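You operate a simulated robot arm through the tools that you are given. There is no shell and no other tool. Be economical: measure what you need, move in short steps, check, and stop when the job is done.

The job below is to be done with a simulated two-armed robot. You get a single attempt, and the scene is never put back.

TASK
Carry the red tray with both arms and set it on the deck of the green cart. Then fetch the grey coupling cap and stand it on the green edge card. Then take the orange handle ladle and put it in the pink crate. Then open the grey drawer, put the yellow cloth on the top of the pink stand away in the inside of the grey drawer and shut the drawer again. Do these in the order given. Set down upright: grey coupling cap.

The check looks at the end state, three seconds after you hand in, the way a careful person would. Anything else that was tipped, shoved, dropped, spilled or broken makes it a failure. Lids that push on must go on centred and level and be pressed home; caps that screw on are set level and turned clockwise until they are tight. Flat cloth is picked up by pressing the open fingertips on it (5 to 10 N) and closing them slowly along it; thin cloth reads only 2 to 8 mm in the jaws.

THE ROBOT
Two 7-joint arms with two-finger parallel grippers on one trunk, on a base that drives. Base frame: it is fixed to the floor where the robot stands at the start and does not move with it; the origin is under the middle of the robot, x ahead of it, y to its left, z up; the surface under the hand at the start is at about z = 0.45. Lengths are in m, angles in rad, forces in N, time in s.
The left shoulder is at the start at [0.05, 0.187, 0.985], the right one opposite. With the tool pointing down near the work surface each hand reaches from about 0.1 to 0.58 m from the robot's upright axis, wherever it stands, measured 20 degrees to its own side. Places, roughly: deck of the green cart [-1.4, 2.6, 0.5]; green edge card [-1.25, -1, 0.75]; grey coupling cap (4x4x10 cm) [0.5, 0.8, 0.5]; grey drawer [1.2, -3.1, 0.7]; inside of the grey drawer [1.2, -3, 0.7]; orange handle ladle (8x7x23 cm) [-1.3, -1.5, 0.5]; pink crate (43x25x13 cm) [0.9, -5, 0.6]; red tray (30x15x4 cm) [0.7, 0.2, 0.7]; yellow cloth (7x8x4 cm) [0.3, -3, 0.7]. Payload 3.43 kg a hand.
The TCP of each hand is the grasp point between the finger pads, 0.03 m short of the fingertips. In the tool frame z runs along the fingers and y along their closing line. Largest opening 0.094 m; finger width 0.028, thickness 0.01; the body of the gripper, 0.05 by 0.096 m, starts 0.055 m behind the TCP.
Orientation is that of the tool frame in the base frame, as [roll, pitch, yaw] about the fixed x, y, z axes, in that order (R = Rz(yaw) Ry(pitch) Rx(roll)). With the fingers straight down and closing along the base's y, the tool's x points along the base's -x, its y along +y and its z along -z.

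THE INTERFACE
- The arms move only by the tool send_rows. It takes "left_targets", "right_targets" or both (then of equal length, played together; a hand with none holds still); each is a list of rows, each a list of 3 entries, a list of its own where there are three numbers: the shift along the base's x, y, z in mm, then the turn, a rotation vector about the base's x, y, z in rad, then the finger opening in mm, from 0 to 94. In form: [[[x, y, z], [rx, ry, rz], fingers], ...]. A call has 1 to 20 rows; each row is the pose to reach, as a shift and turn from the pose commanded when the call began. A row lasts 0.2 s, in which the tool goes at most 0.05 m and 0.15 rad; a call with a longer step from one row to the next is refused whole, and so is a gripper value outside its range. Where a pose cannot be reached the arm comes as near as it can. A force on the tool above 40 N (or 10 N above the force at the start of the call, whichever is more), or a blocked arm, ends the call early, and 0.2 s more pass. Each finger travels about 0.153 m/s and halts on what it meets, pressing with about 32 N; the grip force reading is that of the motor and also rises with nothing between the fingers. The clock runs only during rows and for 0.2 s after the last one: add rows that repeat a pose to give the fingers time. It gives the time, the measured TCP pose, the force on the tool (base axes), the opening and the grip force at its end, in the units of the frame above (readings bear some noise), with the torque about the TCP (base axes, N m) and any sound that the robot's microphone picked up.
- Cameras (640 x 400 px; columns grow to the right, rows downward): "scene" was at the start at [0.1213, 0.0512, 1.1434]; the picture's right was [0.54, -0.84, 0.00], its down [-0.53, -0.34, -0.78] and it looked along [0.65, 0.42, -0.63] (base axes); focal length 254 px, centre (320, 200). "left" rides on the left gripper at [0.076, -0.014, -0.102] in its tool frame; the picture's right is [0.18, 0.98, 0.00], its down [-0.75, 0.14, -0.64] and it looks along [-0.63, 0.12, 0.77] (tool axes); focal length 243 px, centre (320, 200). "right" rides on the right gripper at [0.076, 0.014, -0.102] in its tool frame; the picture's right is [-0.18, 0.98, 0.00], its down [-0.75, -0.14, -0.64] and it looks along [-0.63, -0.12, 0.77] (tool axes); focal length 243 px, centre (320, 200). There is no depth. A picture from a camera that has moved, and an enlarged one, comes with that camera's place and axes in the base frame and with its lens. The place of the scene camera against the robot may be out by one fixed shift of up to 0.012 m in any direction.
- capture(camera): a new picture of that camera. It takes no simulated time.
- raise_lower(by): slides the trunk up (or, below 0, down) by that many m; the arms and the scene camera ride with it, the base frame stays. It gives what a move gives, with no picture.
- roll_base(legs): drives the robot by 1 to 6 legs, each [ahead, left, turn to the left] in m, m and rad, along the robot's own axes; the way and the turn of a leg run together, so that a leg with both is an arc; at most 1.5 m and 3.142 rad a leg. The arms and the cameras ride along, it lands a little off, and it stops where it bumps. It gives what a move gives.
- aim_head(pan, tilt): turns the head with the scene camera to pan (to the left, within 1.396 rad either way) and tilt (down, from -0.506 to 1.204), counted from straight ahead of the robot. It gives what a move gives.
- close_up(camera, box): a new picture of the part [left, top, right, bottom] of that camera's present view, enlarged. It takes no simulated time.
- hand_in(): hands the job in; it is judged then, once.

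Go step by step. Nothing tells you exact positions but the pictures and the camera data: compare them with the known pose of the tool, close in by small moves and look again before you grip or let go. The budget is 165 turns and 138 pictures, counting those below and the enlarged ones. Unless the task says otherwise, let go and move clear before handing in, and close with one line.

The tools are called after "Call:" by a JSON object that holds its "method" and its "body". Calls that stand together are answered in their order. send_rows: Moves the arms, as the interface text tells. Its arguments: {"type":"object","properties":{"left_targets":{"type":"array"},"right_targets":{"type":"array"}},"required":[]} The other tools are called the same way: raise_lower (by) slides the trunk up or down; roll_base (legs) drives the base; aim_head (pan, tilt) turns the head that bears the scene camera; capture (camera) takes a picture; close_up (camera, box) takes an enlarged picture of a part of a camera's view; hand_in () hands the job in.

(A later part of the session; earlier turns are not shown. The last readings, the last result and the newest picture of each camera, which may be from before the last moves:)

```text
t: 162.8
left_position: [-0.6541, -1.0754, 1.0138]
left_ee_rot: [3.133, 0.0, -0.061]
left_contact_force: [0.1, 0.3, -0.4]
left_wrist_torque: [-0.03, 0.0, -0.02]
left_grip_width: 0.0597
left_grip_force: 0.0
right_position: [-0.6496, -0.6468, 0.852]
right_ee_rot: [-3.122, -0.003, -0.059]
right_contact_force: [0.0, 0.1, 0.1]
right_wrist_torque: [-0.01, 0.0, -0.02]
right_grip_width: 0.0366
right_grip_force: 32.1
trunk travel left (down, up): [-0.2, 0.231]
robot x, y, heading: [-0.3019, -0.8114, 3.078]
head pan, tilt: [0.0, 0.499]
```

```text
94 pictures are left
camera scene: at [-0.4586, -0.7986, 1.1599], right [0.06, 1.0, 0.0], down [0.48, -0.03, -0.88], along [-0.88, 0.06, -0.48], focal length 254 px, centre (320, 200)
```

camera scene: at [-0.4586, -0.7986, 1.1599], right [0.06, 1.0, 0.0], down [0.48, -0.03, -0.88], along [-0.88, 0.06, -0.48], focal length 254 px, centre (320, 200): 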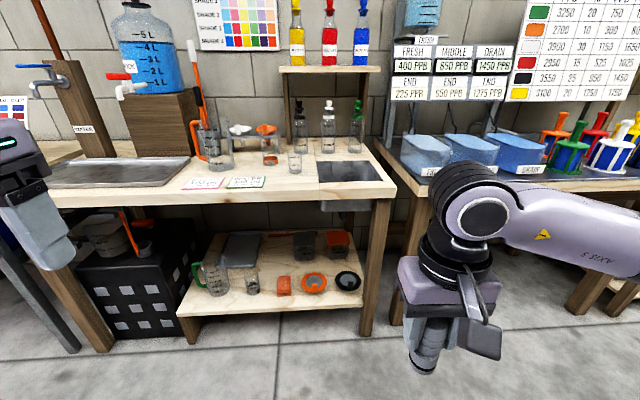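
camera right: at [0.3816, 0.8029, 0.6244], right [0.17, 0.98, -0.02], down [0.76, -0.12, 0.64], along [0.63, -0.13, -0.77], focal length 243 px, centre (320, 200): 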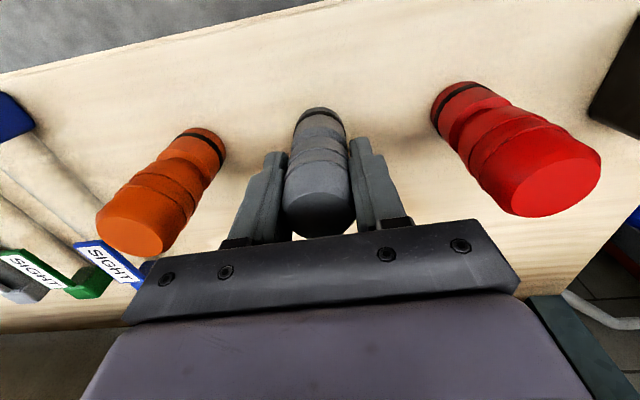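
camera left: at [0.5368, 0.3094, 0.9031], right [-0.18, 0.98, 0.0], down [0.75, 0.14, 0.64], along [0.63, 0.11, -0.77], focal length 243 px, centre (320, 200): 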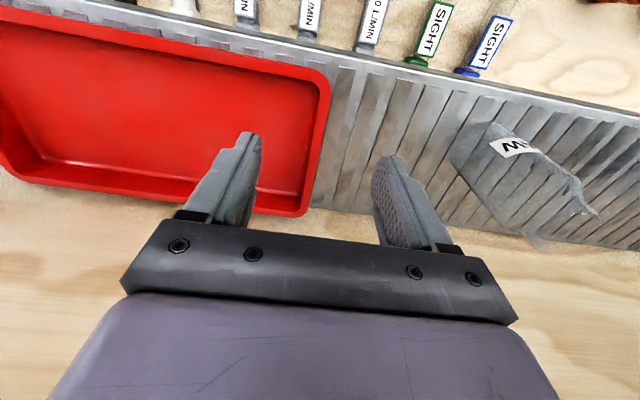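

The green-edged card lies near the front of the table, at about (-1.35, -1.02, 0.75). I'll raise the trunk for clearance and line up.

Call:
{"method": "raise_lower", "body": {"by": 0.08}}

Call:
{"method": "roll_base", "body": {"legs": [[0, 0, 0.064], [0, 0.26, 0], [0.45, 0, 0]]}}

Call:
{"method": "aim_head", "body": {"pan": 0.0, "tilt": 0.8}}

Call:
{"method": "capture", "body": {"camera": "scene"}}

```text
t: 164.0
left_position: [-0.6539, -1.0778, 1.0931]
left_ee_rot: [3.134, 0.0, -0.063]
left_contact_force: [0.6, -0.6, -0.4]
left_wrist_torque: [0.0, 0.02, 0.03]
left_grip_width: 0.0603
left_grip_force: 0.0
right_position: [-0.6492, -0.6477, 0.9326]
right_ee_rot: [-3.12, -0.004, -0.06]
right_contact_force: [0.6, -0.2, -0.7]
right_wrist_torque: [0.0, 0.02, 0.01]
right_grip_width: 0.0367
right_grip_force: 32.1
trunk travel left (down, up): [-0.28, 0.151]
robot x, y, heading: [-0.3002, -0.8127, 3.073]
head pan, tilt: [0.0, 0.499]
```

```text
t: 169.7
left_position: [-1.0861, -1.3579, 1.0933]
left_ee_rot: [3.134, 0.001, 0.002]
left_contact_force: [-1.1, 0.0, 0.0]
left_wrist_torque: [0.01, -0.03, 0.01]
left_grip_width: 0.0598
left_grip_force: 0.1
right_position: [-1.1101, -0.9283, 0.9316]
right_ee_rot: [-3.12, -0.004, 0.006]
right_contact_force: [-0.1, 0.2, -1.0]
right_wrist_torque: [0.01, -0.02, -0.01]
right_grip_width: 0.0366
right_grip_force: 32.4
trunk travel left (down, up): [-0.28, 0.151]
robot x, y, heading: [-0.7509, -1.0692, -3.142]
head pan, tilt: [0.0, 0.499]
```

```text
t: 170.4
left_position: [-1.0872, -1.3572, 1.0931]
left_ee_rot: [3.135, 0.002, 0.002]
left_contact_force: [-0.2, -0.3, 0.2]
left_wrist_torque: [0.0, -0.02, 0.0]
left_grip_width: 0.0602
left_grip_force: 0.1
right_position: [-1.1087, -0.9269, 0.9326]
right_ee_rot: [-3.12, -0.004, 0.005]
right_contact_force: [0.7, -1.0, -1.2]
right_wrist_torque: [0.0, 0.01, 0.03]
right_grip_width: 0.0365
right_grip_force: 32.2
trunk travel left (down, up): [-0.28, 0.151]
robot x, y, heading: [-0.7528, -1.0727, -3.14]
head pan, tilt: [0.0, 0.799]
```

```text
93 pictures are left
camera scene: at [-0.8989, -1.0669, 1.214], right [0.0, 1.0, 0.0], down [0.72, 0.0, -0.7], along [-0.7, 0.0, -0.72], focal length 254 px, centre (320, 200)
```

scene: 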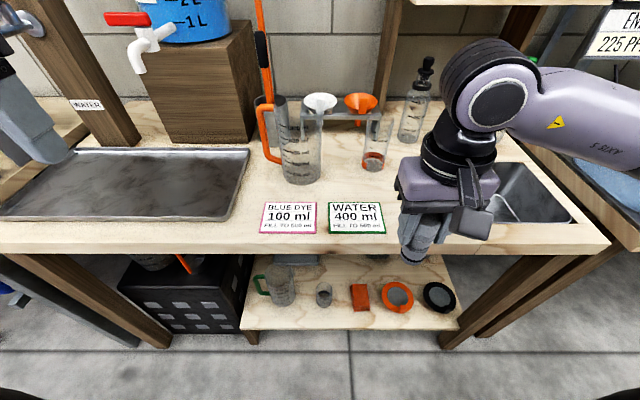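

I'll move the cap above the card and look with the hand camera.

Call:
{"method": "send_rows", "body": {"right_targets": [[[-25, -15, 0], [0, 0, 0], 15], [[-60, -30, 0], [0, 0, 0], 15], [[-95, -45, 0], [0, 0, 0], 15], [[-125, -58, 0], [0, 0, 0], 15], [[-135, -63, 0], [0, 0, 0], 15], [[-135, -63, 0], [0, 0, 0], 15]]}}

Call:
{"method": "capture", "body": {"camera": "right"}}

Call:
{"method": "close_up", "body": {"camera": "scene", "box": [230, 90, 470, 270]}}

```text
t: 171.8
left_position: [-1.0873, -1.3566, 1.0931]
left_ee_rot: [3.135, -0.001, 0.0]
left_contact_force: [-0.7, 0.0, -0.7]
left_wrist_torque: [0.01, -0.01, -0.02]
left_grip_width: 0.06
left_grip_force: 0.1
right_position: [-1.2458, -0.9919, 0.9337]
right_ee_rot: [-3.12, -0.003, 0.006]
right_contact_force: [-0.3, -0.4, -0.4]
right_wrist_torque: [-0.03, 0.0, 0.0]
right_grip_width: 0.0364
right_grip_force: 32.1
trunk travel left (down, up): [-0.28, 0.151]
robot x, y, heading: [-0.7529, -1.0688, -3.14]
head pan, tilt: [0.0, 0.799]
```

```text
92 pictures are left
camera right: at [-1.1697, -1.0082, 1.039], right [-0.18, -0.98, -0.02], down [-0.76, 0.12, 0.64], along [-0.63, 0.13, -0.77], focal length 243 px, centre (320, 200)
```

right: 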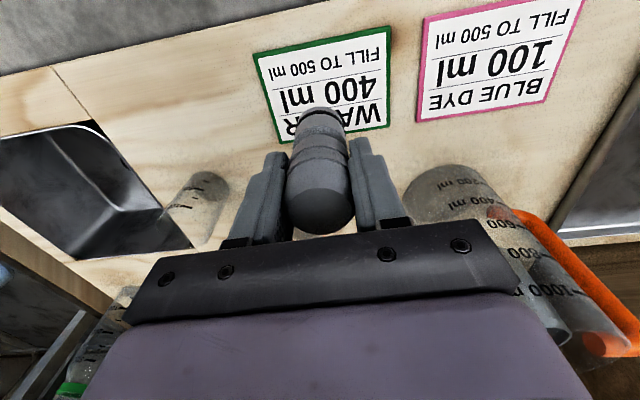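

```text
2.22 times, centred on (350, 180) of scene
camera zoom: at [-0.8989, -1.0669, 1.2139], right [0.0, 1.0, 0.0], down [0.72, 0.0, -0.7], along [-0.7, 0.0, -0.72], focal length 565 px, centre (253, 244)
```

zoom: 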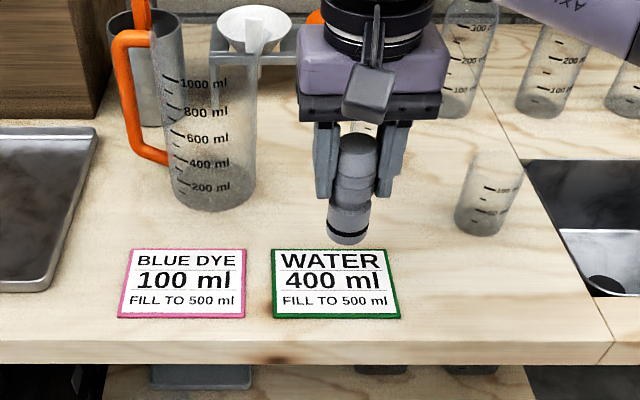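

The card centre is near (-1.232, -0.997), with the table height around 0.8. I'll shift, go down a little and look again.

Call:
{"method": "send_rows", "body": {"right_targets": [[[8, -3, 0], [0, 0, 0], 15], [[14, -5, 0], [0, 0, 0], 15], [[14, -5, -12], [0, 0, 0], 15], [[14, -5, -24], [0, 0, 0], 15], [[14, -5, -34], [0, 0, 0], 15], [[14, -5, -34], [0, 0, 0], 15]]}}

Call:
{"method": "capture", "body": {"camera": "right"}}

Call:
{"method": "close_up", "body": {"camera": "scene", "box": [270, 120, 450, 255]}}

```text
t: 173.2
left_position: [-1.0855, -1.358, 1.0935]
left_ee_rot: [3.134, -0.001, 0.001]
left_contact_force: [0.6, 0.0, 0.3]
left_wrist_torque: [-0.05, -0.02, 0.02]
left_grip_width: 0.0601
left_grip_force: 0.1
right_position: [-1.2304, -0.9963, 0.9004]
right_ee_rot: [-3.121, -0.005, 0.005]
right_contact_force: [-0.5, 0.1, 0.4]
right_wrist_torque: [-0.01, -0.02, 0.01]
right_grip_width: 0.0368
right_grip_force: 32.2
trunk travel left (down, up): [-0.28, 0.151]
robot x, y, heading: [-0.7513, -1.0723, -3.137]
head pan, tilt: [0.0, 0.799]
```

```text
90 pictures are left
camera right: at [-1.1546, -1.013, 1.0042], right [-0.18, -0.98, -0.02], down [-0.76, 0.12, 0.64], along [-0.63, 0.13, -0.77], focal length 243 px, centre (320, 200)
```

right: 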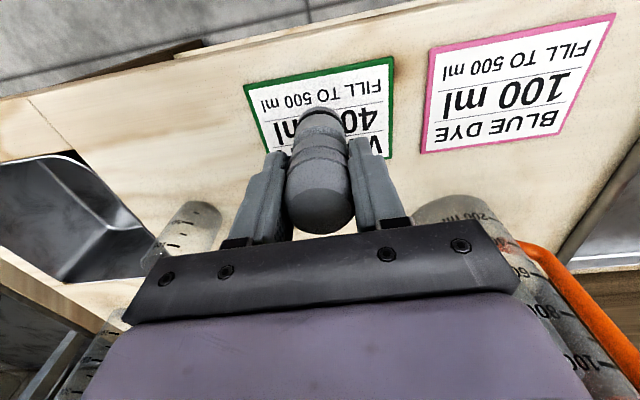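

```text
2.96 times, centred on (360, 188) of scene
camera zoom: at [-0.8989, -1.0669, 1.2139], right [0.0, 1.0, 0.0], down [0.72, 0.0, -0.7], along [-0.7, 0.0, -0.72], focal length 754 px, centre (202, 237)
```

zoom: 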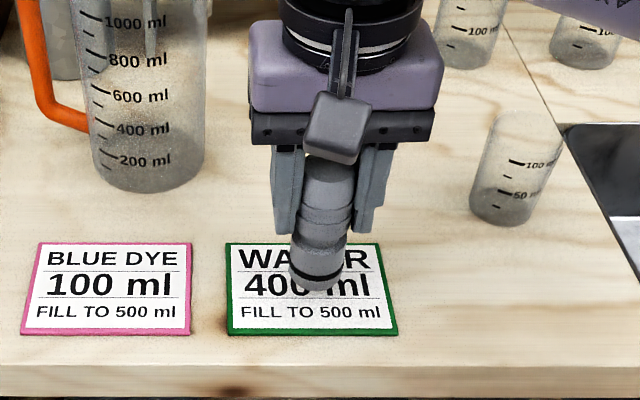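

The card centre is about (-1.245, -0.997). I'll correct and go down gently in steps.

Call:
{"method": "send_rows", "body": {"right_targets": [[[-8, -1, 0], [0, 0, 0], 15], [[-15, -1, 0], [0, 0, 0], 15], [[-15, -1, -8], [0, 0, 0], 15], [[-15, -1, -16], [0, 0, 0], 15], [[-15, -1, -22], [0, 0, 0], 15], [[-15, -1, -22], [0, 0, 0], 15]]}}

Call:
{"method": "close_up", "body": {"camera": "scene", "box": [270, 120, 450, 255]}}

```text
t: 174.7
left_position: [-1.0853, -1.3568, 1.0943]
left_ee_rot: [3.134, 0.002, 0.002]
left_contact_force: [-0.6, -0.1, -0.4]
left_wrist_torque: [-0.02, 0.01, 0.0]
left_grip_width: 0.0601
left_grip_force: 0.2
right_position: [-1.2442, -0.9963, 0.879]
right_ee_rot: [-3.122, 0.003, 0.005]
right_contact_force: [0.1, 0.1, 12.9]
right_wrist_torque: [-0.17, 0.08, 0.0]
right_grip_width: 0.0364
right_grip_force: 31.5
trunk travel left (down, up): [-0.28, 0.151]
robot x, y, heading: [-0.7516, -1.0727, -3.137]
head pan, tilt: [0.0, 0.799]
```

```text
2.96 times, centred on (360, 188) of scene
camera zoom: at [-0.8978, -1.067, 1.2143], right [0.0, 1.0, 0.0], down [0.72, 0.0, -0.7], along [-0.7, 0.0, -0.72], focal length 754 px, centre (202, 237)
```

zoom: 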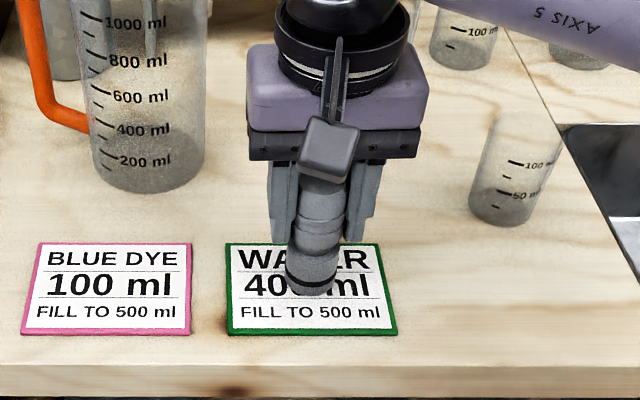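

The cap has touched down on the card (13 N) and stands centred. I'll relieve the pressure and open slowly.

Call:
{"method": "send_rows", "body": {"right_targets": [[[0, 0, 1], [0, 0, 0], 15], [[0, 0, 1], [0, 0, 0], 36], [[0, 0, 1], [0, 0, 0], 42], [[0, 0, 1], [0, 0, 0], 55], [[0, 0, 1], [0, 0, 0], 66], [[0, 0, 1], [0, 0, 0], 66]]}}

Call:
{"method": "capture", "body": {"camera": "right"}}

```text
t: 176.1
left_position: [-1.0857, -1.3579, 1.094]
left_ee_rot: [3.134, 0.001, 0.001]
left_contact_force: [0.7, 0.5, 0.3]
left_wrist_torque: [0.04, -0.01, 0.0]
left_grip_width: 0.06
left_grip_force: 0.0
right_position: [-1.2449, -0.9976, 0.8775]
right_ee_rot: [-3.12, -0.003, 0.004]
right_contact_force: [0.1, 0.0, -0.3]
right_wrist_torque: [-0.01, -0.01, 0.0]
right_grip_width: 0.0661
right_grip_force: 0.1
trunk travel left (down, up): [-0.28, 0.151]
robot x, y, heading: [-0.7521, -1.0699, -3.142]
head pan, tilt: [0.0, 0.799]
```

```text
87 pictures are left
camera right: at [-1.1678, -1.0128, 0.9812], right [-0.18, -0.98, -0.02], down [-0.76, 0.12, 0.64], along [-0.63, 0.13, -0.77], focal length 243 px, centre (320, 200)
```

right: 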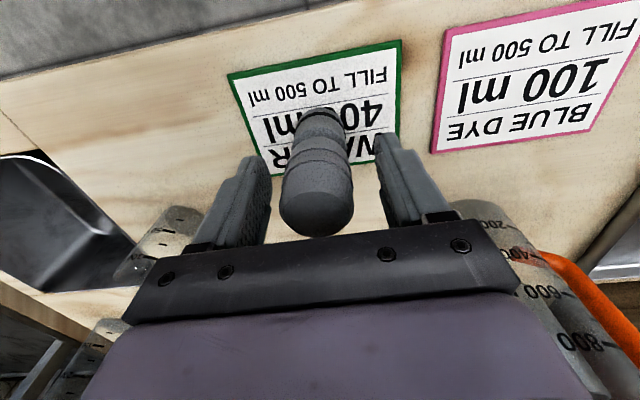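

The cap stands upright and released. I'll rise straight up, retract, and then look for the ladle near (-1.3, -1.5, 0.5).

Call:
{"method": "send_rows", "body": {"right_targets": [[[0, 0, 30], [0, 0, 0], 66], [[0, 0, 70], [0, 0, 0], 66], [[0, 0, 110], [0, 0, 0], 66], [[30, 0, 140], [0, 0, 0], 66], [[65, 0, 160], [0, 0, 0], 66], [[100, 0, 170], [0, 0, 0], 66], [[135, 0, 175], [0, 0, 0], 66], [[170, 0, 175], [0, 0, 0], 66]]}}

Call:
{"method": "roll_base", "body": {"legs": [[-0.35, 0.35, 0]]}}

Call:
{"method": "raise_lower", "body": {"by": -0.18}}

Call:
{"method": "aim_head", "body": {"pan": 0.0, "tilt": 0.55}}

Call:
{"method": "capture", "body": {"camera": "scene"}}

```text
t: 177.8
left_position: [-1.0869, -1.3576, 1.0941]
left_ee_rot: [3.134, 0.001, 0.002]
left_contact_force: [-0.8, -0.8, -1.0]
left_wrist_torque: [0.03, 0.01, -0.01]
left_grip_width: 0.0599
left_grip_force: 0.1
right_position: [-1.0761, -0.9977, 1.0544]
right_ee_rot: [-3.122, -0.001, 0.004]
right_contact_force: [-0.9, 0.1, 0.8]
right_wrist_torque: [0.0, 0.0, 0.01]
right_grip_width: 0.0662
right_grip_force: 0.0
trunk travel left (down, up): [-0.28, 0.151]
robot x, y, heading: [-0.7492, -1.0744, -3.14]
head pan, tilt: [0.0, 0.799]
```

```text
t: 181.5
left_position: [-0.7441, -1.7112, 1.0927]
left_ee_rot: [3.136, 0.0, -0.001]
left_contact_force: [0.1, -0.8, 0.4]
left_wrist_torque: [-0.01, 0.01, 0.0]
left_grip_width: 0.0599
left_grip_force: 0.0
right_position: [-0.7335, -1.3541, 1.0544]
right_ee_rot: [-3.121, -0.003, 0.003]
right_contact_force: [-0.3, 0.1, 0.1]
right_wrist_torque: [0.01, 0.01, 0.02]
right_grip_width: 0.0661
right_grip_force: 0.0
trunk travel left (down, up): [-0.28, 0.151]
robot x, y, heading: [-0.4053, -1.4275, 3.141]
head pan, tilt: [0.0, 0.799]
```

```text
t: 183.5
left_position: [-0.7452, -1.7118, 0.9143]
left_ee_rot: [3.135, 0.001, -0.001]
left_contact_force: [0.0, 0.5, 0.5]
left_wrist_torque: [-0.04, 0.0, 0.03]
left_grip_width: 0.0601
left_grip_force: 0.0
right_position: [-0.7323, -1.3519, 0.8743]
right_ee_rot: [-3.12, -0.005, 0.005]
right_contact_force: [0.2, 0.0, -0.6]
right_wrist_torque: [0.01, -0.03, 0.0]
right_grip_width: 0.066
right_grip_force: 0.2
trunk travel left (down, up): [-0.1, 0.331]
robot x, y, heading: [-0.4093, -1.4279, 3.139]
head pan, tilt: [0.0, 0.799]
```

```text
t: 184.3
left_position: [-0.745, -1.7111, 0.913]
left_ee_rot: [3.136, 0.001, -0.001]
left_contact_force: [0.0, 0.6, -0.1]
left_wrist_torque: [0.02, 0.0, 0.02]
left_grip_width: 0.0599
left_grip_force: 0.1
right_position: [-0.7341, -1.3534, 0.8728]
right_ee_rot: [-3.12, -0.005, 0.002]
right_contact_force: [0.6, -0.1, -0.8]
right_wrist_torque: [0.0, 0.0, 0.02]
right_grip_width: 0.0664
right_grip_force: 0.0
trunk travel left (down, up): [-0.1, 0.331]
robot x, y, heading: [-0.4112, -1.4257, 3.142]
head pan, tilt: [0.0, 0.55]
```

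```text
86 pictures are left
camera scene: at [-0.5652, -1.4221, 1.0553], right [0.0, 1.0, 0.0], down [0.52, 0.0, -0.85], along [-0.85, 0.0, -0.52], focal length 254 px, centre (320, 200)
```

scene: 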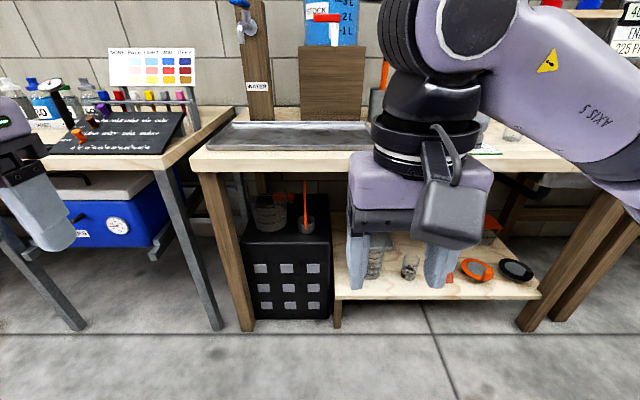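

The ladle stands on the black box under the table with its thin orange handle up. I'll enlarge it.

Call:
{"method": "close_up", "body": {"camera": "scene", "box": [220, 140, 380, 240]}}

```text
4.00 times, centred on (300, 190) of scene
camera zoom: at [-0.5652, -1.4221, 1.0553], right [0.0, 1.0, 0.0], down [0.52, 0.0, -0.85], along [-0.85, 0.0, -0.52], focal length 1018 px, centre (400, 240)
```

zoom: 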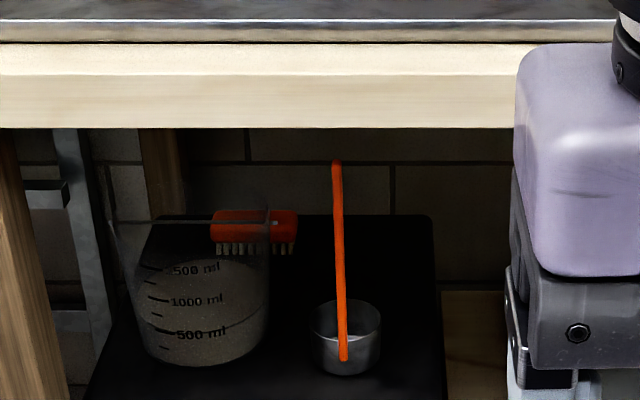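

The ladle stands at about (-1.34, -1.478) with its handle top near z 0.66, about 0.17 m behind the table front, whose underside is at z ≈ 0.77. I need a horizontal gripper, so I'll tip the right hand forward while still clear and tuck the left hand in.

Call:
{"method": "send_rows", "body": {"right_targets": [[[-10, 4, -20], [0, 0.13, 0], 66], [[-25, 8, -40], [0, 0.26, 0], 66], [[-40, 12, -60], [0, 0.39, 0], 66], [[-55, 16, -80], [0, 0.52, 0], 66], [[-70, 20, -100], [0, 0.65, 0], 66], [[-85, 24, -120], [0, 0.78, 0], 66], [[-100, 28, -140], [0, 0.91, 0], 66], [[-115, 32, -160], [0, 1.04, 0], 66], [[-130, 36, -180], [0, 1.17, 0], 66], [[-145, 40, -200], [0, 1.3, 0], 66], [[-160, 44, -220], [0, 1.43, 0], 66], [[-170, 47, -240], [0, 1.57, 0], 66], [[-170, 47, -240], [0, 1.57, 0], 66]], "left_targets": [[[10, 0, 10], [0, 0, 0], 60], [[20, 0, 20], [0, 0, 0], 60], [[30, 0, 30], [0, 0, 0], 60], [[40, 0, 40], [0, 0, 0], 60], [[50, 0, 50], [0, 0, 0], 60], [[60, 0, 60], [0, 0, 0], 60], [[70, 0, 70], [0, 0, 0], 60], [[70, 0, 80], [0, 0, 0], 60], [[70, 0, 90], [0, 0, 0], 60], [[70, 0, 100], [0, 0, 0], 60], [[70, 0, 100], [0, 0, 0], 60], [[70, 0, 100], [0, 0, 0], 60], [[70, 0, 100], [0, 0, 0], 60]]}}

Call:
{"method": "capture", "body": {"camera": "scene"}}

Call:
{"method": "capture", "body": {"camera": "right"}}

```text
t: 187.1
left_position: [-0.6753, -1.7117, 1.0132]
left_ee_rot: [3.134, 0.0, 0.0]
left_contact_force: [-0.3, 0.1, -0.1]
left_wrist_torque: [0.01, 0.03, 0.01]
left_grip_width: 0.0599
left_grip_force: 0.2
right_position: [-0.8884, -1.3673, 0.6829]
right_ee_rot: [-2.63, 1.566, 0.486]
right_contact_force: [0.1, 0.7, 0.3]
right_wrist_torque: [0.02, -0.01, 0.01]
right_grip_width: 0.066
right_grip_force: 0.1
right hand out of reach, approached as far as the arm can: row 11, 12, 13
trunk travel left (down, up): [-0.1, 0.331]
robot x, y, heading: [-0.4058, -1.4292, 3.142]
head pan, tilt: [0.0, 0.55]
```

```text
84 pictures are left
camera scene: at [-0.5652, -1.4221, 1.0553], right [0.0, 1.0, 0.0], down [0.52, 0.0, -0.85], along [-0.85, 0.0, -0.52], focal length 254 px, centre (320, 200)
```

scene: 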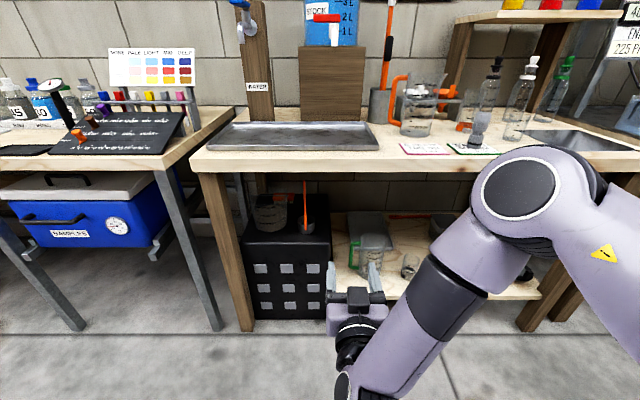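

```text
83 pictures are left
camera right: at [-0.7842, -1.3832, 0.6075], right [-0.03, -0.98, 0.18], down [0.64, 0.12, 0.76], along [-0.77, 0.14, 0.63], focal length 243 px, centre (320, 200)
```

right: 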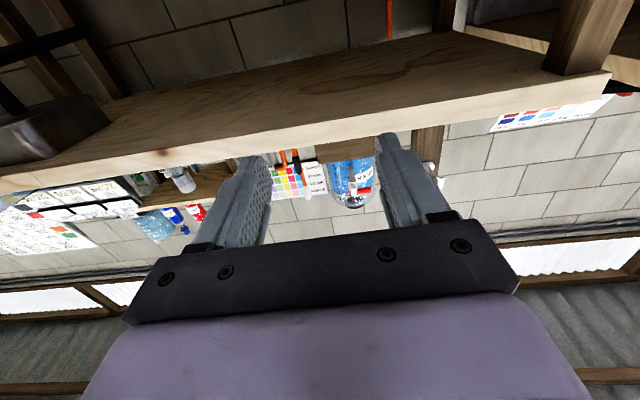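

The hand is horizontal, but the elbow sits too far forward. I'll stretch the arm out straighter so that the elbow stays clear of the table, and lower the trunk fully.

Call:
{"method": "raise_lower", "body": {"by": -0.08}}

Call:
{"method": "send_rows", "body": {"right_targets": [[[-25, 0, 0], [0, 0, 0], 66], [[-50, 0, 0], [0, 0, 0], 66], [[-75, 0, 0], [0, 0, 0], 66], [[-100, 0, 0], [0, 0, 0], 66], [[-125, 0, 0], [0, 0, 0], 66], [[-150, 0, 0], [0, 0, 0], 66], [[-175, 0, 0], [0, 0, 0], 66], [[-200, 0, 0], [0, 0, 0], 66], [[-200, 0, 0], [0, 0, 0], 66]]}}

Call:
{"method": "capture", "body": {"camera": "scene"}}

```text
t: 188.3
left_position: [-0.6744, -1.712, 0.9338]
left_ee_rot: [3.135, 0.0, 0.0]
left_contact_force: [0.8, -0.1, 0.3]
left_wrist_torque: [0.01, 0.01, 0.02]
left_grip_width: 0.0602
left_grip_force: 0.0
right_position: [-0.8873, -1.3658, 0.6018]
right_ee_rot: [-2.722, 1.563, 0.391]
right_contact_force: [0.5, -0.2, -0.6]
right_wrist_torque: [0.01, 0.0, -0.02]
right_grip_width: 0.0662
right_grip_force: 0.1
trunk travel left (down, up): [-0.02, 0.411]
robot x, y, heading: [-0.4078, -1.4243, 3.145]
head pan, tilt: [0.0, 0.55]
```

```text
t: 190.3
left_position: [-0.6748, -1.7103, 0.9343]
left_ee_rot: [3.134, 0.0, 0.001]
left_contact_force: [0.5, -0.5, -0.8]
left_wrist_torque: [0.01, -0.01, 0.02]
left_grip_width: 0.0601
left_grip_force: 0.0
right_position: [-1.0846, -1.3905, 0.6224]
right_ee_rot: [-2.994, 1.547, 0.107]
right_contact_force: [0.2, -0.3, -0.7]
right_wrist_torque: [0.01, -0.01, 0.0]
right_grip_width: 0.0661
right_grip_force: 0.0
right hand out of reach, approached as far as the arm can: row 1, 2, 3, 4, 5, 6, 7, 8, 9
trunk travel left (down, up): [-0.02, 0.411]
robot x, y, heading: [-0.4102, -1.4248, 3.144]
head pan, tilt: [0.0, 0.55]
```

```text
82 pictures are left
camera scene: at [-0.5652, -1.4221, 0.9753], right [0.0, 1.0, 0.0], down [0.52, 0.0, -0.85], along [-0.85, 0.0, -0.52], focal length 254 px, centre (320, 200)
```

scene: 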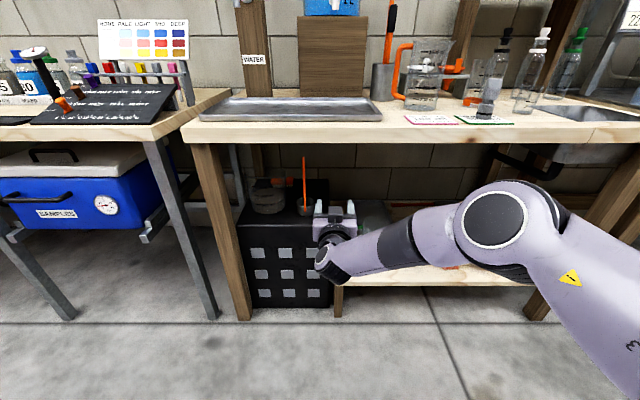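

The posture is better now. I'll enlarge the ladle and gripper region.

Call:
{"method": "close_up", "body": {"camera": "scene", "box": [250, 140, 370, 240]}}

Call:
{"method": "capture", "body": {"camera": "right"}}

```text
4.00 times, centred on (310, 190) of scene
camera zoom: at [-0.5652, -1.4221, 0.9753], right [0.0, 1.0, 0.0], down [0.52, 0.0, -0.85], along [-0.85, 0.0, -0.52], focal length 1018 px, centre (360, 240)
```

zoom: 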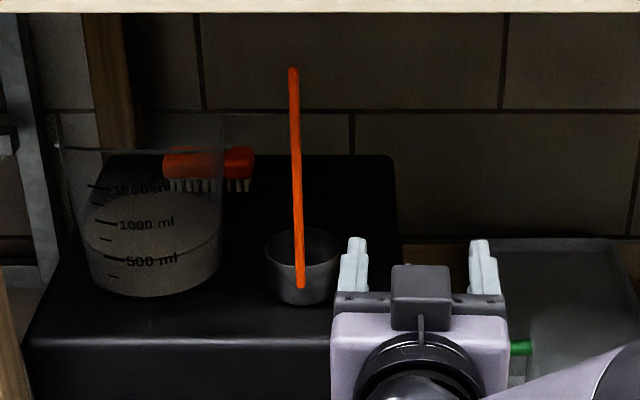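

```text
80 pictures are left
camera right: at [-0.9817, -1.4088, 0.549], right [-0.05, -0.98, 0.18], down [0.63, 0.11, 0.77], along [-0.78, 0.15, 0.61], focal length 243 px, centre (320, 200)
```

right: 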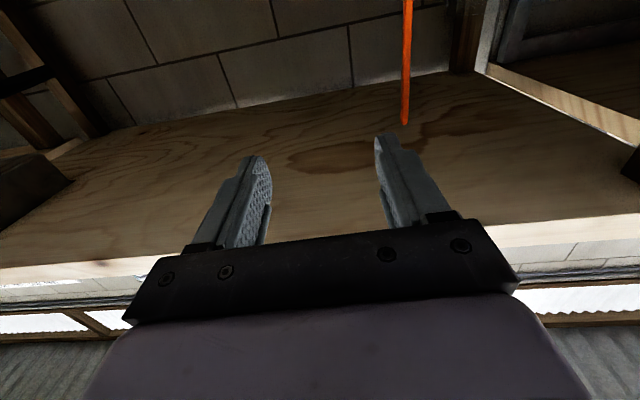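

The handle is at about x -1.305, y -1.477, with its top at z 0.678. I'll align the height with the trunk and the sideways position with the base, then check before going in.

Call:
{"method": "raise_lower", "body": {"by": 0.034}}

Call:
{"method": "roll_base", "body": {"legs": [[0, 0.088, 0], [0.1, 0, 0]]}}

Call:
{"method": "capture", "body": {"camera": "right"}}

Call:
{"method": "close_up", "body": {"camera": "scene", "box": [240, 130, 560, 330]}}

```text
t: 191.1
left_position: [-0.6762, -1.7114, 0.9683]
left_ee_rot: [3.136, 0.0, -0.001]
left_contact_force: [-0.4, 0.2, 0.2]
left_wrist_torque: [-0.02, 0.03, 0.03]
left_grip_width: 0.0598
left_grip_force: 0.1
right_position: [-1.0849, -1.3891, 0.6551]
right_ee_rot: [-3.004, 1.548, 0.094]
right_contact_force: [0.1, 1.0, -0.1]
right_wrist_torque: [0.05, 0.03, 0.02]
right_grip_width: 0.066
right_grip_force: 0.1
trunk travel left (down, up): [-0.054, 0.377]
robot x, y, heading: [-0.4056, -1.4244, 3.139]
head pan, tilt: [0.0, 0.55]
```

```text
t: 193.3
left_position: [-0.7713, -1.8014, 0.9683]
left_ee_rot: [3.136, 0.002, -0.002]
left_contact_force: [0.3, 0.2, -0.6]
left_wrist_torque: [-0.01, 0.0, -0.04]
left_grip_width: 0.06
left_grip_force: 0.0
right_position: [-1.182, -1.48, 0.6567]
right_ee_rot: [-3.008, 1.549, 0.092]
right_contact_force: [0.2, 0.2, 0.5]
right_wrist_torque: [-0.02, -0.02, 0.01]
right_grip_width: 0.0659
right_grip_force: 0.0
trunk travel left (down, up): [-0.054, 0.377]
robot x, y, heading: [-0.5045, -1.516, 3.139]
head pan, tilt: [0.0, 0.55]
```

```text
79 pictures are left
camera right: at [-1.079, -1.4991, 0.583], right [-0.05, -0.98, 0.18], down [0.63, 0.11, 0.77], along [-0.77, 0.15, 0.61], focal length 243 px, centre (320, 200)
```

right: 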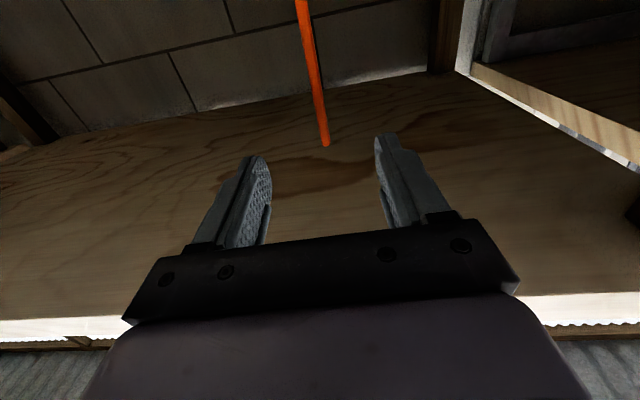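

```text
2.00 times, centred on (400, 230) of scene
camera zoom: at [-0.6628, -1.5126, 1.0093], right [0.0, 1.0, 0.0], down [0.52, 0.0, -0.85], along [-0.85, 0.0, -0.52], focal length 509 px, centre (160, 140)
```

zoom: 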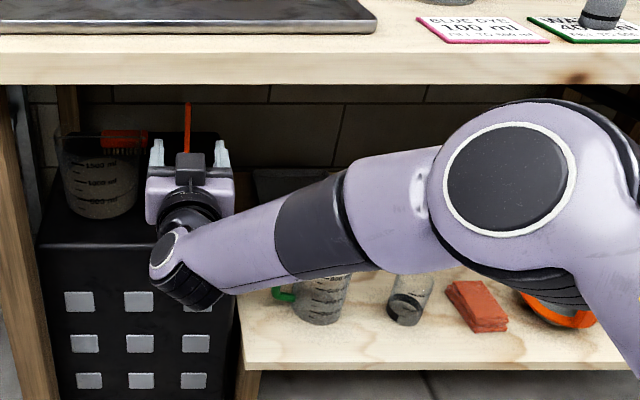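

The handle is centred between the fingers. I'll drive in 0.11 m.

Call:
{"method": "roll_base", "body": {"legs": [[0.06, 0, 0], [0.05, 0, 0]]}}

Call:
{"method": "capture", "body": {"camera": "right"}}

Call:
{"method": "capture", "body": {"camera": "scene"}}

```text
t: 194.8
left_position: [-0.8846, -1.8014, 0.9686]
left_ee_rot: [3.136, 0.004, -0.004]
left_contact_force: [-0.1, -0.1, 0.4]
left_wrist_torque: [0.03, 0.0, 0.01]
left_grip_width: 0.0598
left_grip_force: 0.0
right_position: [-1.2939, -1.4773, 0.6556]
right_ee_rot: [-3.006, 1.547, 0.087]
right_contact_force: [-0.2, -0.4, -0.3]
right_wrist_torque: [0.03, 0.03, 0.03]
right_grip_width: 0.0659
right_grip_force: 0.1
trunk travel left (down, up): [-0.054, 0.377]
robot x, y, heading: [-0.6208, -1.5168, 3.144]
head pan, tilt: [0.0, 0.55]
```

```text
77 pictures are left
camera right: at [-1.19, -1.4977, 0.583], right [-0.05, -0.98, 0.18], down [0.63, 0.11, 0.77], along [-0.77, 0.15, 0.61], focal length 243 px, centre (320, 200)
```

right: 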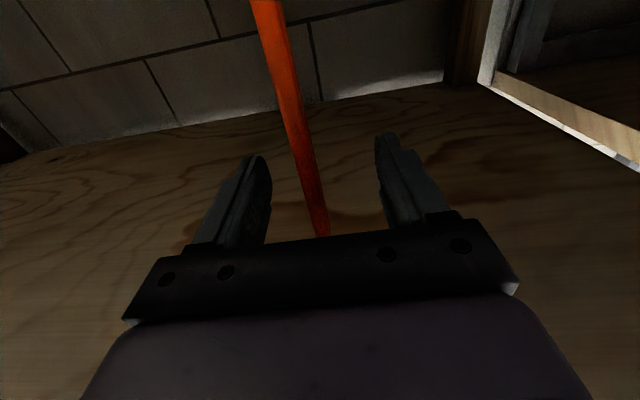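

```text
76 pictures are left
camera scene: at [-0.7738, -1.512, 1.0093], right [0.0, 1.0, 0.0], down [0.52, 0.0, -0.85], along [-0.85, 0.0, -0.52], focal length 254 px, centre (320, 200)
```

scene: 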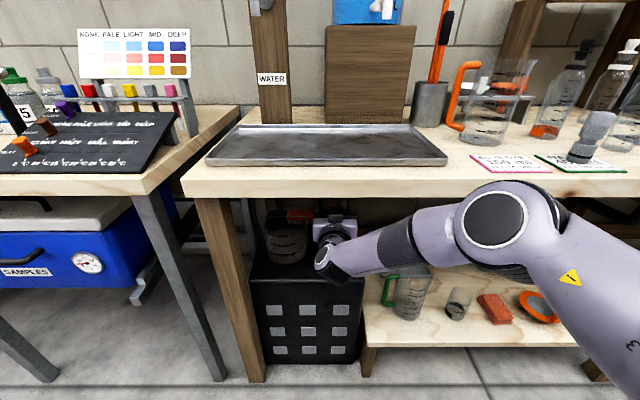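

The handle is between the fingers, about 11 mm beyond the TCP. I'll close on it.

Call:
{"method": "send_rows", "body": {"right_targets": [[[0, 3, 0], [0, 0, 0], 45], [[0, 3, 0], [0, 0, 0], 30], [[0, 3, 0], [0, 0, 0], 20], [[0, 3, 0], [0, 0, 0], 10], [[0, 3, 0], [0, 0, 0], 0], [[0, 3, 0], [0, 0, 0], 0]]}}

Call:
{"method": "capture", "body": {"camera": "right"}}

```text
t: 196.2
left_position: [-0.8838, -1.8017, 0.9684]
left_ee_rot: [3.134, 0.001, -0.004]
left_contact_force: [0.0, -0.4, -1.1]
left_wrist_torque: [-0.04, -0.02, 0.02]
left_grip_width: 0.0599
left_grip_force: 0.0
right_position: [-1.294, -1.4761, 0.655]
right_ee_rot: [-3.018, 1.546, 0.074]
right_contact_force: [0.4, -0.1, 0.9]
right_wrist_torque: [-0.11, 0.05, -0.01]
right_grip_width: 0.0116
right_grip_force: 31.9
trunk travel left (down, up): [-0.054, 0.377]
robot x, y, heading: [-0.619, -1.5171, 3.139]
head pan, tilt: [0.0, 0.55]
```

```text
75 pictures are left
camera right: at [-1.1905, -1.4951, 0.5835], right [-0.05, -0.98, 0.18], down [0.63, 0.11, 0.77], along [-0.78, 0.15, 0.61], focal length 243 px, centre (320, 200)
```

right: 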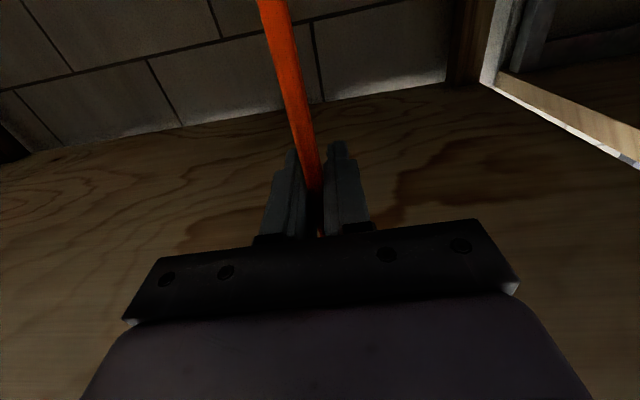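

Gripped at 11.6 mm. I'll lift 30 mm with the trunk and then back straight out.

Call:
{"method": "raise_lower", "body": {"by": 0.03}}

Call:
{"method": "capture", "body": {"camera": "scene"}}

Call:
{"method": "roll_base", "body": {"legs": [[-0.3, 0, 0]]}}

Call:
{"method": "capture", "body": {"camera": "scene"}}

```text
t: 196.9
left_position: [-0.8851, -1.8005, 0.9981]
left_ee_rot: [3.135, -0.001, -0.004]
left_contact_force: [0.3, 0.1, -0.3]
left_wrist_torque: [-0.02, 0.0, -0.03]
left_grip_width: 0.0599
left_grip_force: 0.0
right_position: [-1.2939, -1.4771, 0.6865]
right_ee_rot: [-3.009, 1.544, 0.082]
right_contact_force: [0.0, 0.0, -0.9]
right_wrist_torque: [0.02, -0.01, 0.03]
right_grip_width: 0.0117
right_grip_force: 32.0
trunk travel left (down, up): [-0.084, 0.347]
robot x, y, heading: [-0.6135, -1.5152, 3.139]
head pan, tilt: [0.0, 0.55]
```

```text
74 pictures are left
camera scene: at [-0.774, -1.5121, 1.0393], right [0.0, 1.0, 0.0], down [0.52, 0.0, -0.85], along [-0.85, 0.0, -0.52], focal length 254 px, centre (320, 200)
```

scene: 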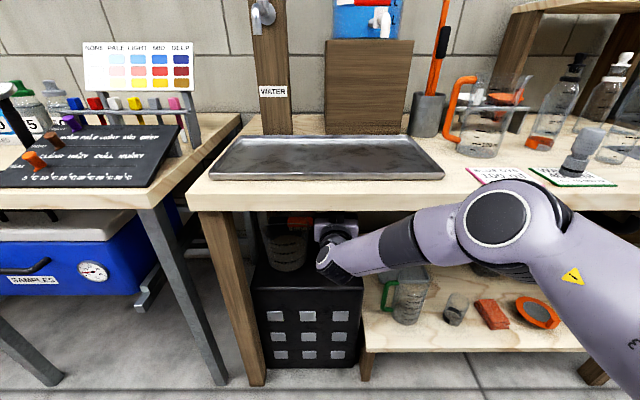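

```text
t: 199.0
left_position: [-0.5801, -1.8021, 0.9989]
left_ee_rot: [3.135, 0.0, -0.004]
left_contact_force: [0.4, 0.1, -0.4]
left_wrist_torque: [0.01, 0.01, 0.03]
left_grip_width: 0.0599
left_grip_force: 0.0
right_position: [-0.9896, -1.4762, 0.6854]
right_ee_rot: [-3.014, 1.545, 0.08]
right_contact_force: [-0.2, -0.1, -0.1]
right_wrist_torque: [0.0, 0.01, 0.0]
right_grip_width: 0.0116
right_grip_force: 31.7
trunk travel left (down, up): [-0.084, 0.347]
robot x, y, heading: [-0.3112, -1.52, 3.136]
head pan, tilt: [0.0, 0.55]
```

```text
73 pictures are left
camera scene: at [-0.4692, -1.5129, 1.0393], right [0.0, 1.0, 0.0], down [0.52, 0.0, -0.85], along [-0.85, 0.0, -0.52], focal length 254 px, centre (320, 200)
```

scene: 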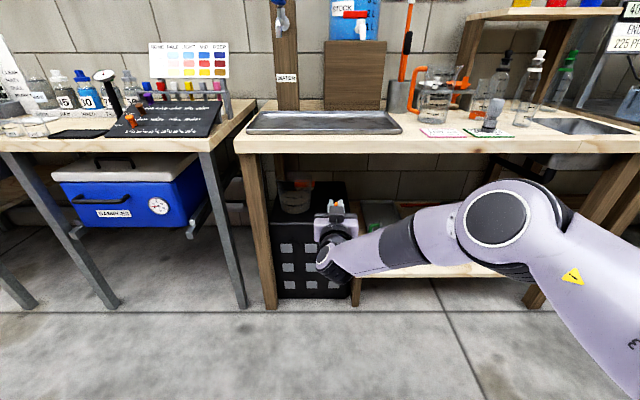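

The ladle is out and clear. I'll turn to face along the aisle towards the pink items and look.

Call:
{"method": "roll_base", "body": {"legs": [[0.0, 0, 1.57]]}}

Call:
{"method": "aim_head", "body": {"pan": 0.0, "tilt": 0.35}}

Call:
{"method": "capture", "body": {"camera": "scene"}}

Call:
{"method": "aim_head", "body": {"pan": 0.5, "tilt": 0.35}}

Call:
{"method": "capture", "body": {"camera": "scene"}}

```text
t: 203.2
left_position: [-0.0345, -1.7922, 0.9975]
left_ee_rot: [3.135, 0.0, 1.545]
left_contact_force: [-0.9, -0.3, -0.6]
left_wrist_torque: [0.01, -0.04, 0.0]
left_grip_width: 0.06
left_grip_force: 0.0
right_position: [-0.369, -2.1945, 0.686]
right_ee_rot: [-3.011, 1.545, 1.627]
right_contact_force: [0.2, -0.3, -0.4]
right_wrist_torque: [0.04, -0.03, -0.06]
right_grip_width: 0.0115
right_grip_force: 31.9
trunk travel left (down, up): [-0.084, 0.347]
robot x, y, heading: [-0.311, -1.5203, -1.596]
head pan, tilt: [0.0, 0.55]
```

```text
t: 203.9
left_position: [-0.0342, -1.7932, 0.9979]
left_ee_rot: [3.134, 0.0, 1.545]
left_contact_force: [-0.1, 1.0, 0.2]
left_wrist_torque: [0.01, 0.01, 0.04]
left_grip_width: 0.0602
left_grip_force: 0.1
right_position: [-0.3689, -2.1934, 0.6856]
right_ee_rot: [-3.007, 1.545, 1.634]
right_contact_force: [-0.6, 0.7, -0.5]
right_wrist_torque: [0.03, -0.01, -0.01]
right_grip_width: 0.0112
right_grip_force: 31.7
trunk travel left (down, up): [-0.084, 0.347]
robot x, y, heading: [-0.3121, -1.5136, -1.595]
head pan, tilt: [0.0, 0.351]
```

```text
72 pictures are left
camera scene: at [-0.3249, -1.6649, 1.0575], right [-1.0, 0.03, 0.0], down [0.01, 0.34, -0.94], along [-0.02, -0.94, -0.34], focal length 254 px, centre (320, 200)
```

scene: 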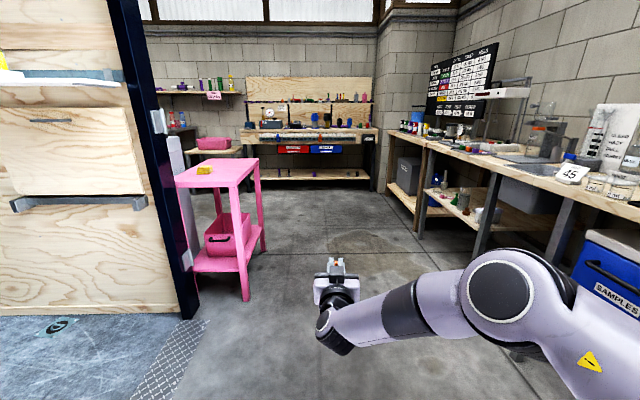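

```text
t: 204.8
left_position: [-0.0341, -1.7907, 0.9983]
left_ee_rot: [3.136, 0.0, 1.545]
left_contact_force: [0.2, -0.7, -0.1]
left_wrist_torque: [-0.01, 0.0, 0.01]
left_grip_width: 0.0599
left_grip_force: 0.0
right_position: [-0.3682, -2.195, 0.6865]
right_ee_rot: [-3.011, 1.546, 1.631]
right_contact_force: [0.1, 0.3, -0.8]
right_wrist_torque: [0.02, -0.02, 0.04]
right_grip_width: 0.0116
right_grip_force: 32.1
trunk travel left (down, up): [-0.084, 0.347]
robot x, y, heading: [-0.31, -1.5203, -1.598]
head pan, tilt: [0.499, 0.351]
```

```text
71 pictures are left
camera scene: at [-0.2801, -1.6547, 1.0576], right [-0.89, -0.45, 0.0], down [-0.16, 0.31, -0.94], along [0.43, -0.84, -0.34], focal length 254 px, centre (320, 200)
```

scene: 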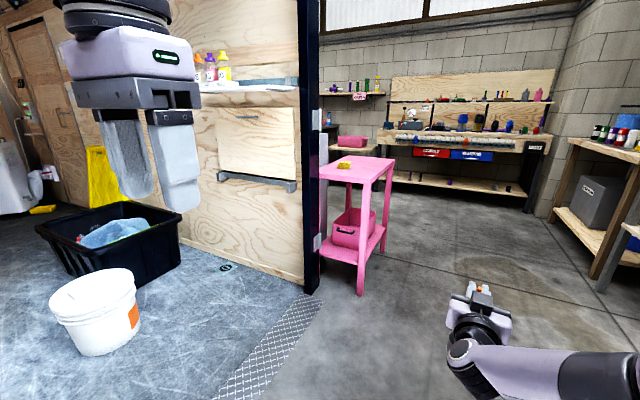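

The pink stand with the yellow cloth is at x 0.07–0.5, y -2.9 to -3.45, and the pink crate sits on a low shelf beyond it near (0.95, -5). I'll drive down the aisle past the stand.

Call:
{"method": "roll_base", "body": {"legs": [[0.6, -0.2, 0.025], [1.4, 0, 0], [0.4, 0, 0]]}}

Call:
{"method": "aim_head", "body": {"pan": 0.8, "tilt": 0.35}}

Call:
{"method": "capture", "body": {"camera": "scene"}}

Call:
{"method": "aim_head", "body": {"pan": 1.39, "tilt": 0.35}}

Call:
{"method": "capture", "body": {"camera": "scene"}}

```text
t: 216.9
left_position: [-0.2826, -4.1712, 0.9985]
left_ee_rot: [3.134, 0.002, 1.539]
left_contact_force: [0.9, -0.7, -0.7]
left_wrist_torque: [0.0, 0.01, 0.01]
left_grip_width: 0.0601
left_grip_force: 0.1
right_position: [-0.618, -4.5722, 0.6856]
right_ee_rot: [-3.008, 1.546, 1.626]
right_contact_force: [0.0, -0.2, -0.9]
right_wrist_torque: [0.03, -0.02, -0.01]
right_grip_width: 0.0112
right_grip_force: 32.3
trunk travel left (down, up): [-0.084, 0.347]
robot x, y, heading: [-0.5568, -3.8962, -1.602]
head pan, tilt: [0.499, 0.351]
```

```text
t: 217.7
left_position: [-0.2814, -4.1714, 0.9995]
left_ee_rot: [3.135, 0.001, 1.539]
left_contact_force: [0.2, 0.3, 0.0]
left_wrist_torque: [0.0, 0.0, 0.01]
left_grip_width: 0.0601
left_grip_force: 0.0
right_position: [-0.6185, -4.5723, 0.6857]
right_ee_rot: [-3.005, 1.544, 1.629]
right_contact_force: [0.6, 0.3, -1.2]
right_wrist_torque: [0.02, -0.01, 0.01]
right_grip_width: 0.0114
right_grip_force: 32.3
trunk travel left (down, up): [-0.084, 0.347]
robot x, y, heading: [-0.5555, -3.8952, -1.602]
head pan, tilt: [0.799, 0.351]
```

```text
70 pictures are left
camera scene: at [-0.5042, -4.0166, 1.0576], right [-0.72, -0.69, 0.0], down [-0.24, 0.25, -0.94], along [0.65, -0.68, -0.34], focal length 254 px, centre (320, 200)
```

scene: 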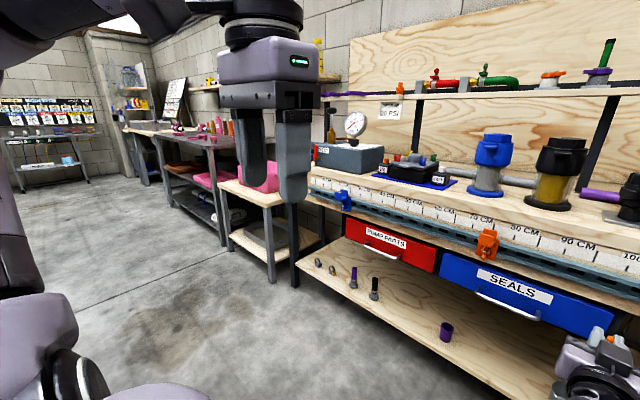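

```text
t: 218.7
left_position: [-0.2809, -4.1715, 0.9977]
left_ee_rot: [3.135, 0.001, 1.539]
left_contact_force: [-0.2, 0.6, 0.2]
left_wrist_torque: [-0.03, 0.0, 0.0]
left_grip_width: 0.0601
left_grip_force: 0.1
right_position: [-0.6184, -4.5718, 0.6857]
right_ee_rot: [-3.008, 1.546, 1.626]
right_contact_force: [-0.2, 0.0, -0.5]
right_wrist_torque: [0.0, -0.02, -0.01]
right_grip_width: 0.0118
right_grip_force: 31.8
trunk travel left (down, up): [-0.084, 0.347]
robot x, y, heading: [-0.5568, -3.894, -1.603]
head pan, tilt: [1.389, 0.351]
```

```text
69 pictures are left
camera scene: at [-0.4779, -3.9693, 1.0576], right [-0.21, -0.98, 0.0], down [-0.34, 0.07, -0.94], along [0.92, -0.2, -0.34], focal length 254 px, centre (320, 200)
```

scene: 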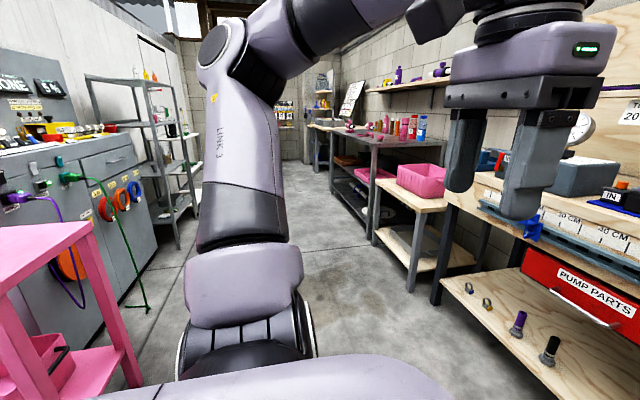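

The crate is on a low table at about (0.9, -4.95), beside the long bench whose front is at y ≈ -4.85. I'll slide left along the passage to face it.

Call:
{"method": "roll_base", "body": {"legs": [[-0.05, 0, 0.031], [0, 1.0, 0], [0, 0.5, 0]]}}

Call:
{"method": "aim_head", "body": {"pan": 0.0, "tilt": 0.55}}

Call:
{"method": "capture", "body": {"camera": "scene"}}

```text
t: 232.8
left_position: [1.214, -4.1595, 0.9974]
left_ee_rot: [3.132, 0.003, 1.538]
left_contact_force: [0.0, 0.2, 0.8]
left_wrist_torque: [0.0, 0.01, -0.01]
left_grip_width: 0.06
left_grip_force: 0.0
right_position: [0.8763, -4.5599, 0.6862]
right_ee_rot: [-3.008, 1.548, 1.626]
right_contact_force: [0.8, -0.5, -0.7]
right_wrist_torque: [-0.01, -0.01, 0.0]
right_grip_width: 0.0115
right_grip_force: 32.5
trunk travel left (down, up): [-0.084, 0.347]
robot x, y, heading: [0.9357, -3.884, -1.604]
head pan, tilt: [1.389, 0.351]
```

```text
t: 234.3
left_position: [1.2124, -4.1611, 0.9983]
left_ee_rot: [3.135, 0.001, 1.54]
left_contact_force: [-0.1, -1.0, -0.5]
left_wrist_torque: [-0.04, -0.01, 0.0]
left_grip_width: 0.0602
left_grip_force: 0.0
right_position: [0.8769, -4.561, 0.6857]
right_ee_rot: [-3.006, 1.547, 1.63]
right_contact_force: [0.8, 0.1, -1.1]
right_wrist_torque: [0.02, -0.03, 0.0]
right_grip_width: 0.0117
right_grip_force: 32.3
trunk travel left (down, up): [-0.084, 0.347]
robot x, y, heading: [0.9396, -3.8817, -1.598]
head pan, tilt: [0.0, 0.55]
```

```text
68 pictures are left
camera scene: at [0.9237, -4.028, 1.0393], right [-1.0, 0.03, 0.0], down [0.02, 0.52, -0.85], along [-0.03, -0.85, -0.52], focal length 254 px, centre (320, 200)
```

scene: 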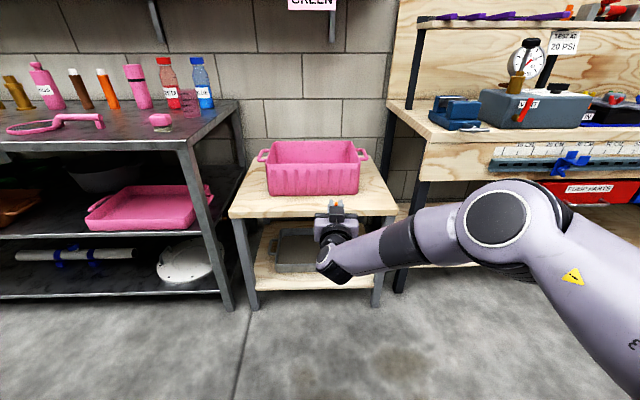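

The crate's inside spans about x 0.75–1.09, y -4.94 to -5.19, with its rim at z ≈ 0.645. I'll raise the trunk and approach so that the ladle cup goes over the rim.

Call:
{"method": "raise_lower", "body": {"by": 0.22}}

Call:
{"method": "roll_base", "body": {"legs": [[0.36, 0.04, 0.028]]}}

Call:
{"method": "aim_head", "body": {"pan": 0.0, "tilt": 0.8}}

Call:
{"method": "capture", "body": {"camera": "scene"}}

```text
t: 236.7
left_position: [1.2134, -4.1598, 1.2184]
left_ee_rot: [3.134, 0.002, 1.54]
left_contact_force: [0.2, 0.5, -0.7]
left_wrist_torque: [-0.01, 0.0, 0.02]
left_grip_width: 0.0599
left_grip_force: 0.0
right_position: [0.8765, -4.5609, 0.9064]
right_ee_rot: [-3.004, 1.545, 1.631]
right_contact_force: [0.2, 0.4, -1.0]
right_wrist_torque: [0.01, 0.0, 0.0]
right_grip_width: 0.0115
right_grip_force: 32.2
trunk travel left (down, up): [-0.304, 0.127]
robot x, y, heading: [0.9394, -3.8852, -1.596]
head pan, tilt: [0.0, 0.55]
```

```text
t: 239.0
left_position: [1.2563, -4.5087, 1.2174]
left_ee_rot: [3.136, 0.0, 1.571]
left_contact_force: [0.2, -0.7, 0.4]
left_wrist_torque: [0.01, 0.01, -0.01]
left_grip_width: 0.0599
left_grip_force: 0.1
right_position: [0.9312, -4.9192, 0.9053]
right_ee_rot: [-3.004, 1.543, 1.662]
right_contact_force: [0.2, 0.0, -0.7]
right_wrist_torque: [-0.04, -0.04, -0.01]
right_grip_width: 0.0118
right_grip_force: 32.0
trunk travel left (down, up): [-0.304, 0.127]
robot x, y, heading: [0.9711, -4.242, -1.571]
head pan, tilt: [0.0, 0.55]
```

```text
t: 239.8
left_position: [1.2563, -4.5084, 1.2176]
left_ee_rot: [3.134, 0.002, 1.57]
left_contact_force: [-0.3, 0.6, 0.7]
left_wrist_torque: [-0.01, 0.01, -0.01]
left_grip_width: 0.0599
left_grip_force: 0.1
right_position: [0.9315, -4.9198, 0.905]
right_ee_rot: [-3.002, 1.545, 1.663]
right_contact_force: [0.4, 0.3, -0.5]
right_wrist_torque: [0.02, -0.02, 0.0]
right_grip_width: 0.0115
right_grip_force: 31.8
trunk travel left (down, up): [-0.304, 0.127]
robot x, y, heading: [0.9706, -4.2427, -1.568]
head pan, tilt: [0.0, 0.799]
```

```text
67 pictures are left
camera scene: at [0.9618, -4.3761, 1.238], right [-1.0, 0.0, 0.0], down [0.0, 0.72, -0.7], along [0.0, -0.7, -0.72], focal length 254 px, centre (320, 200)
```

scene: 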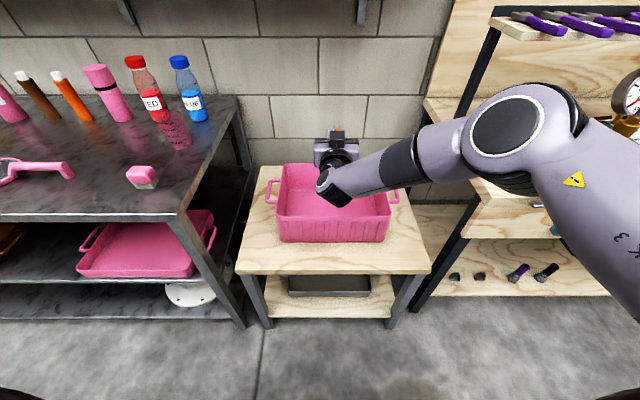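

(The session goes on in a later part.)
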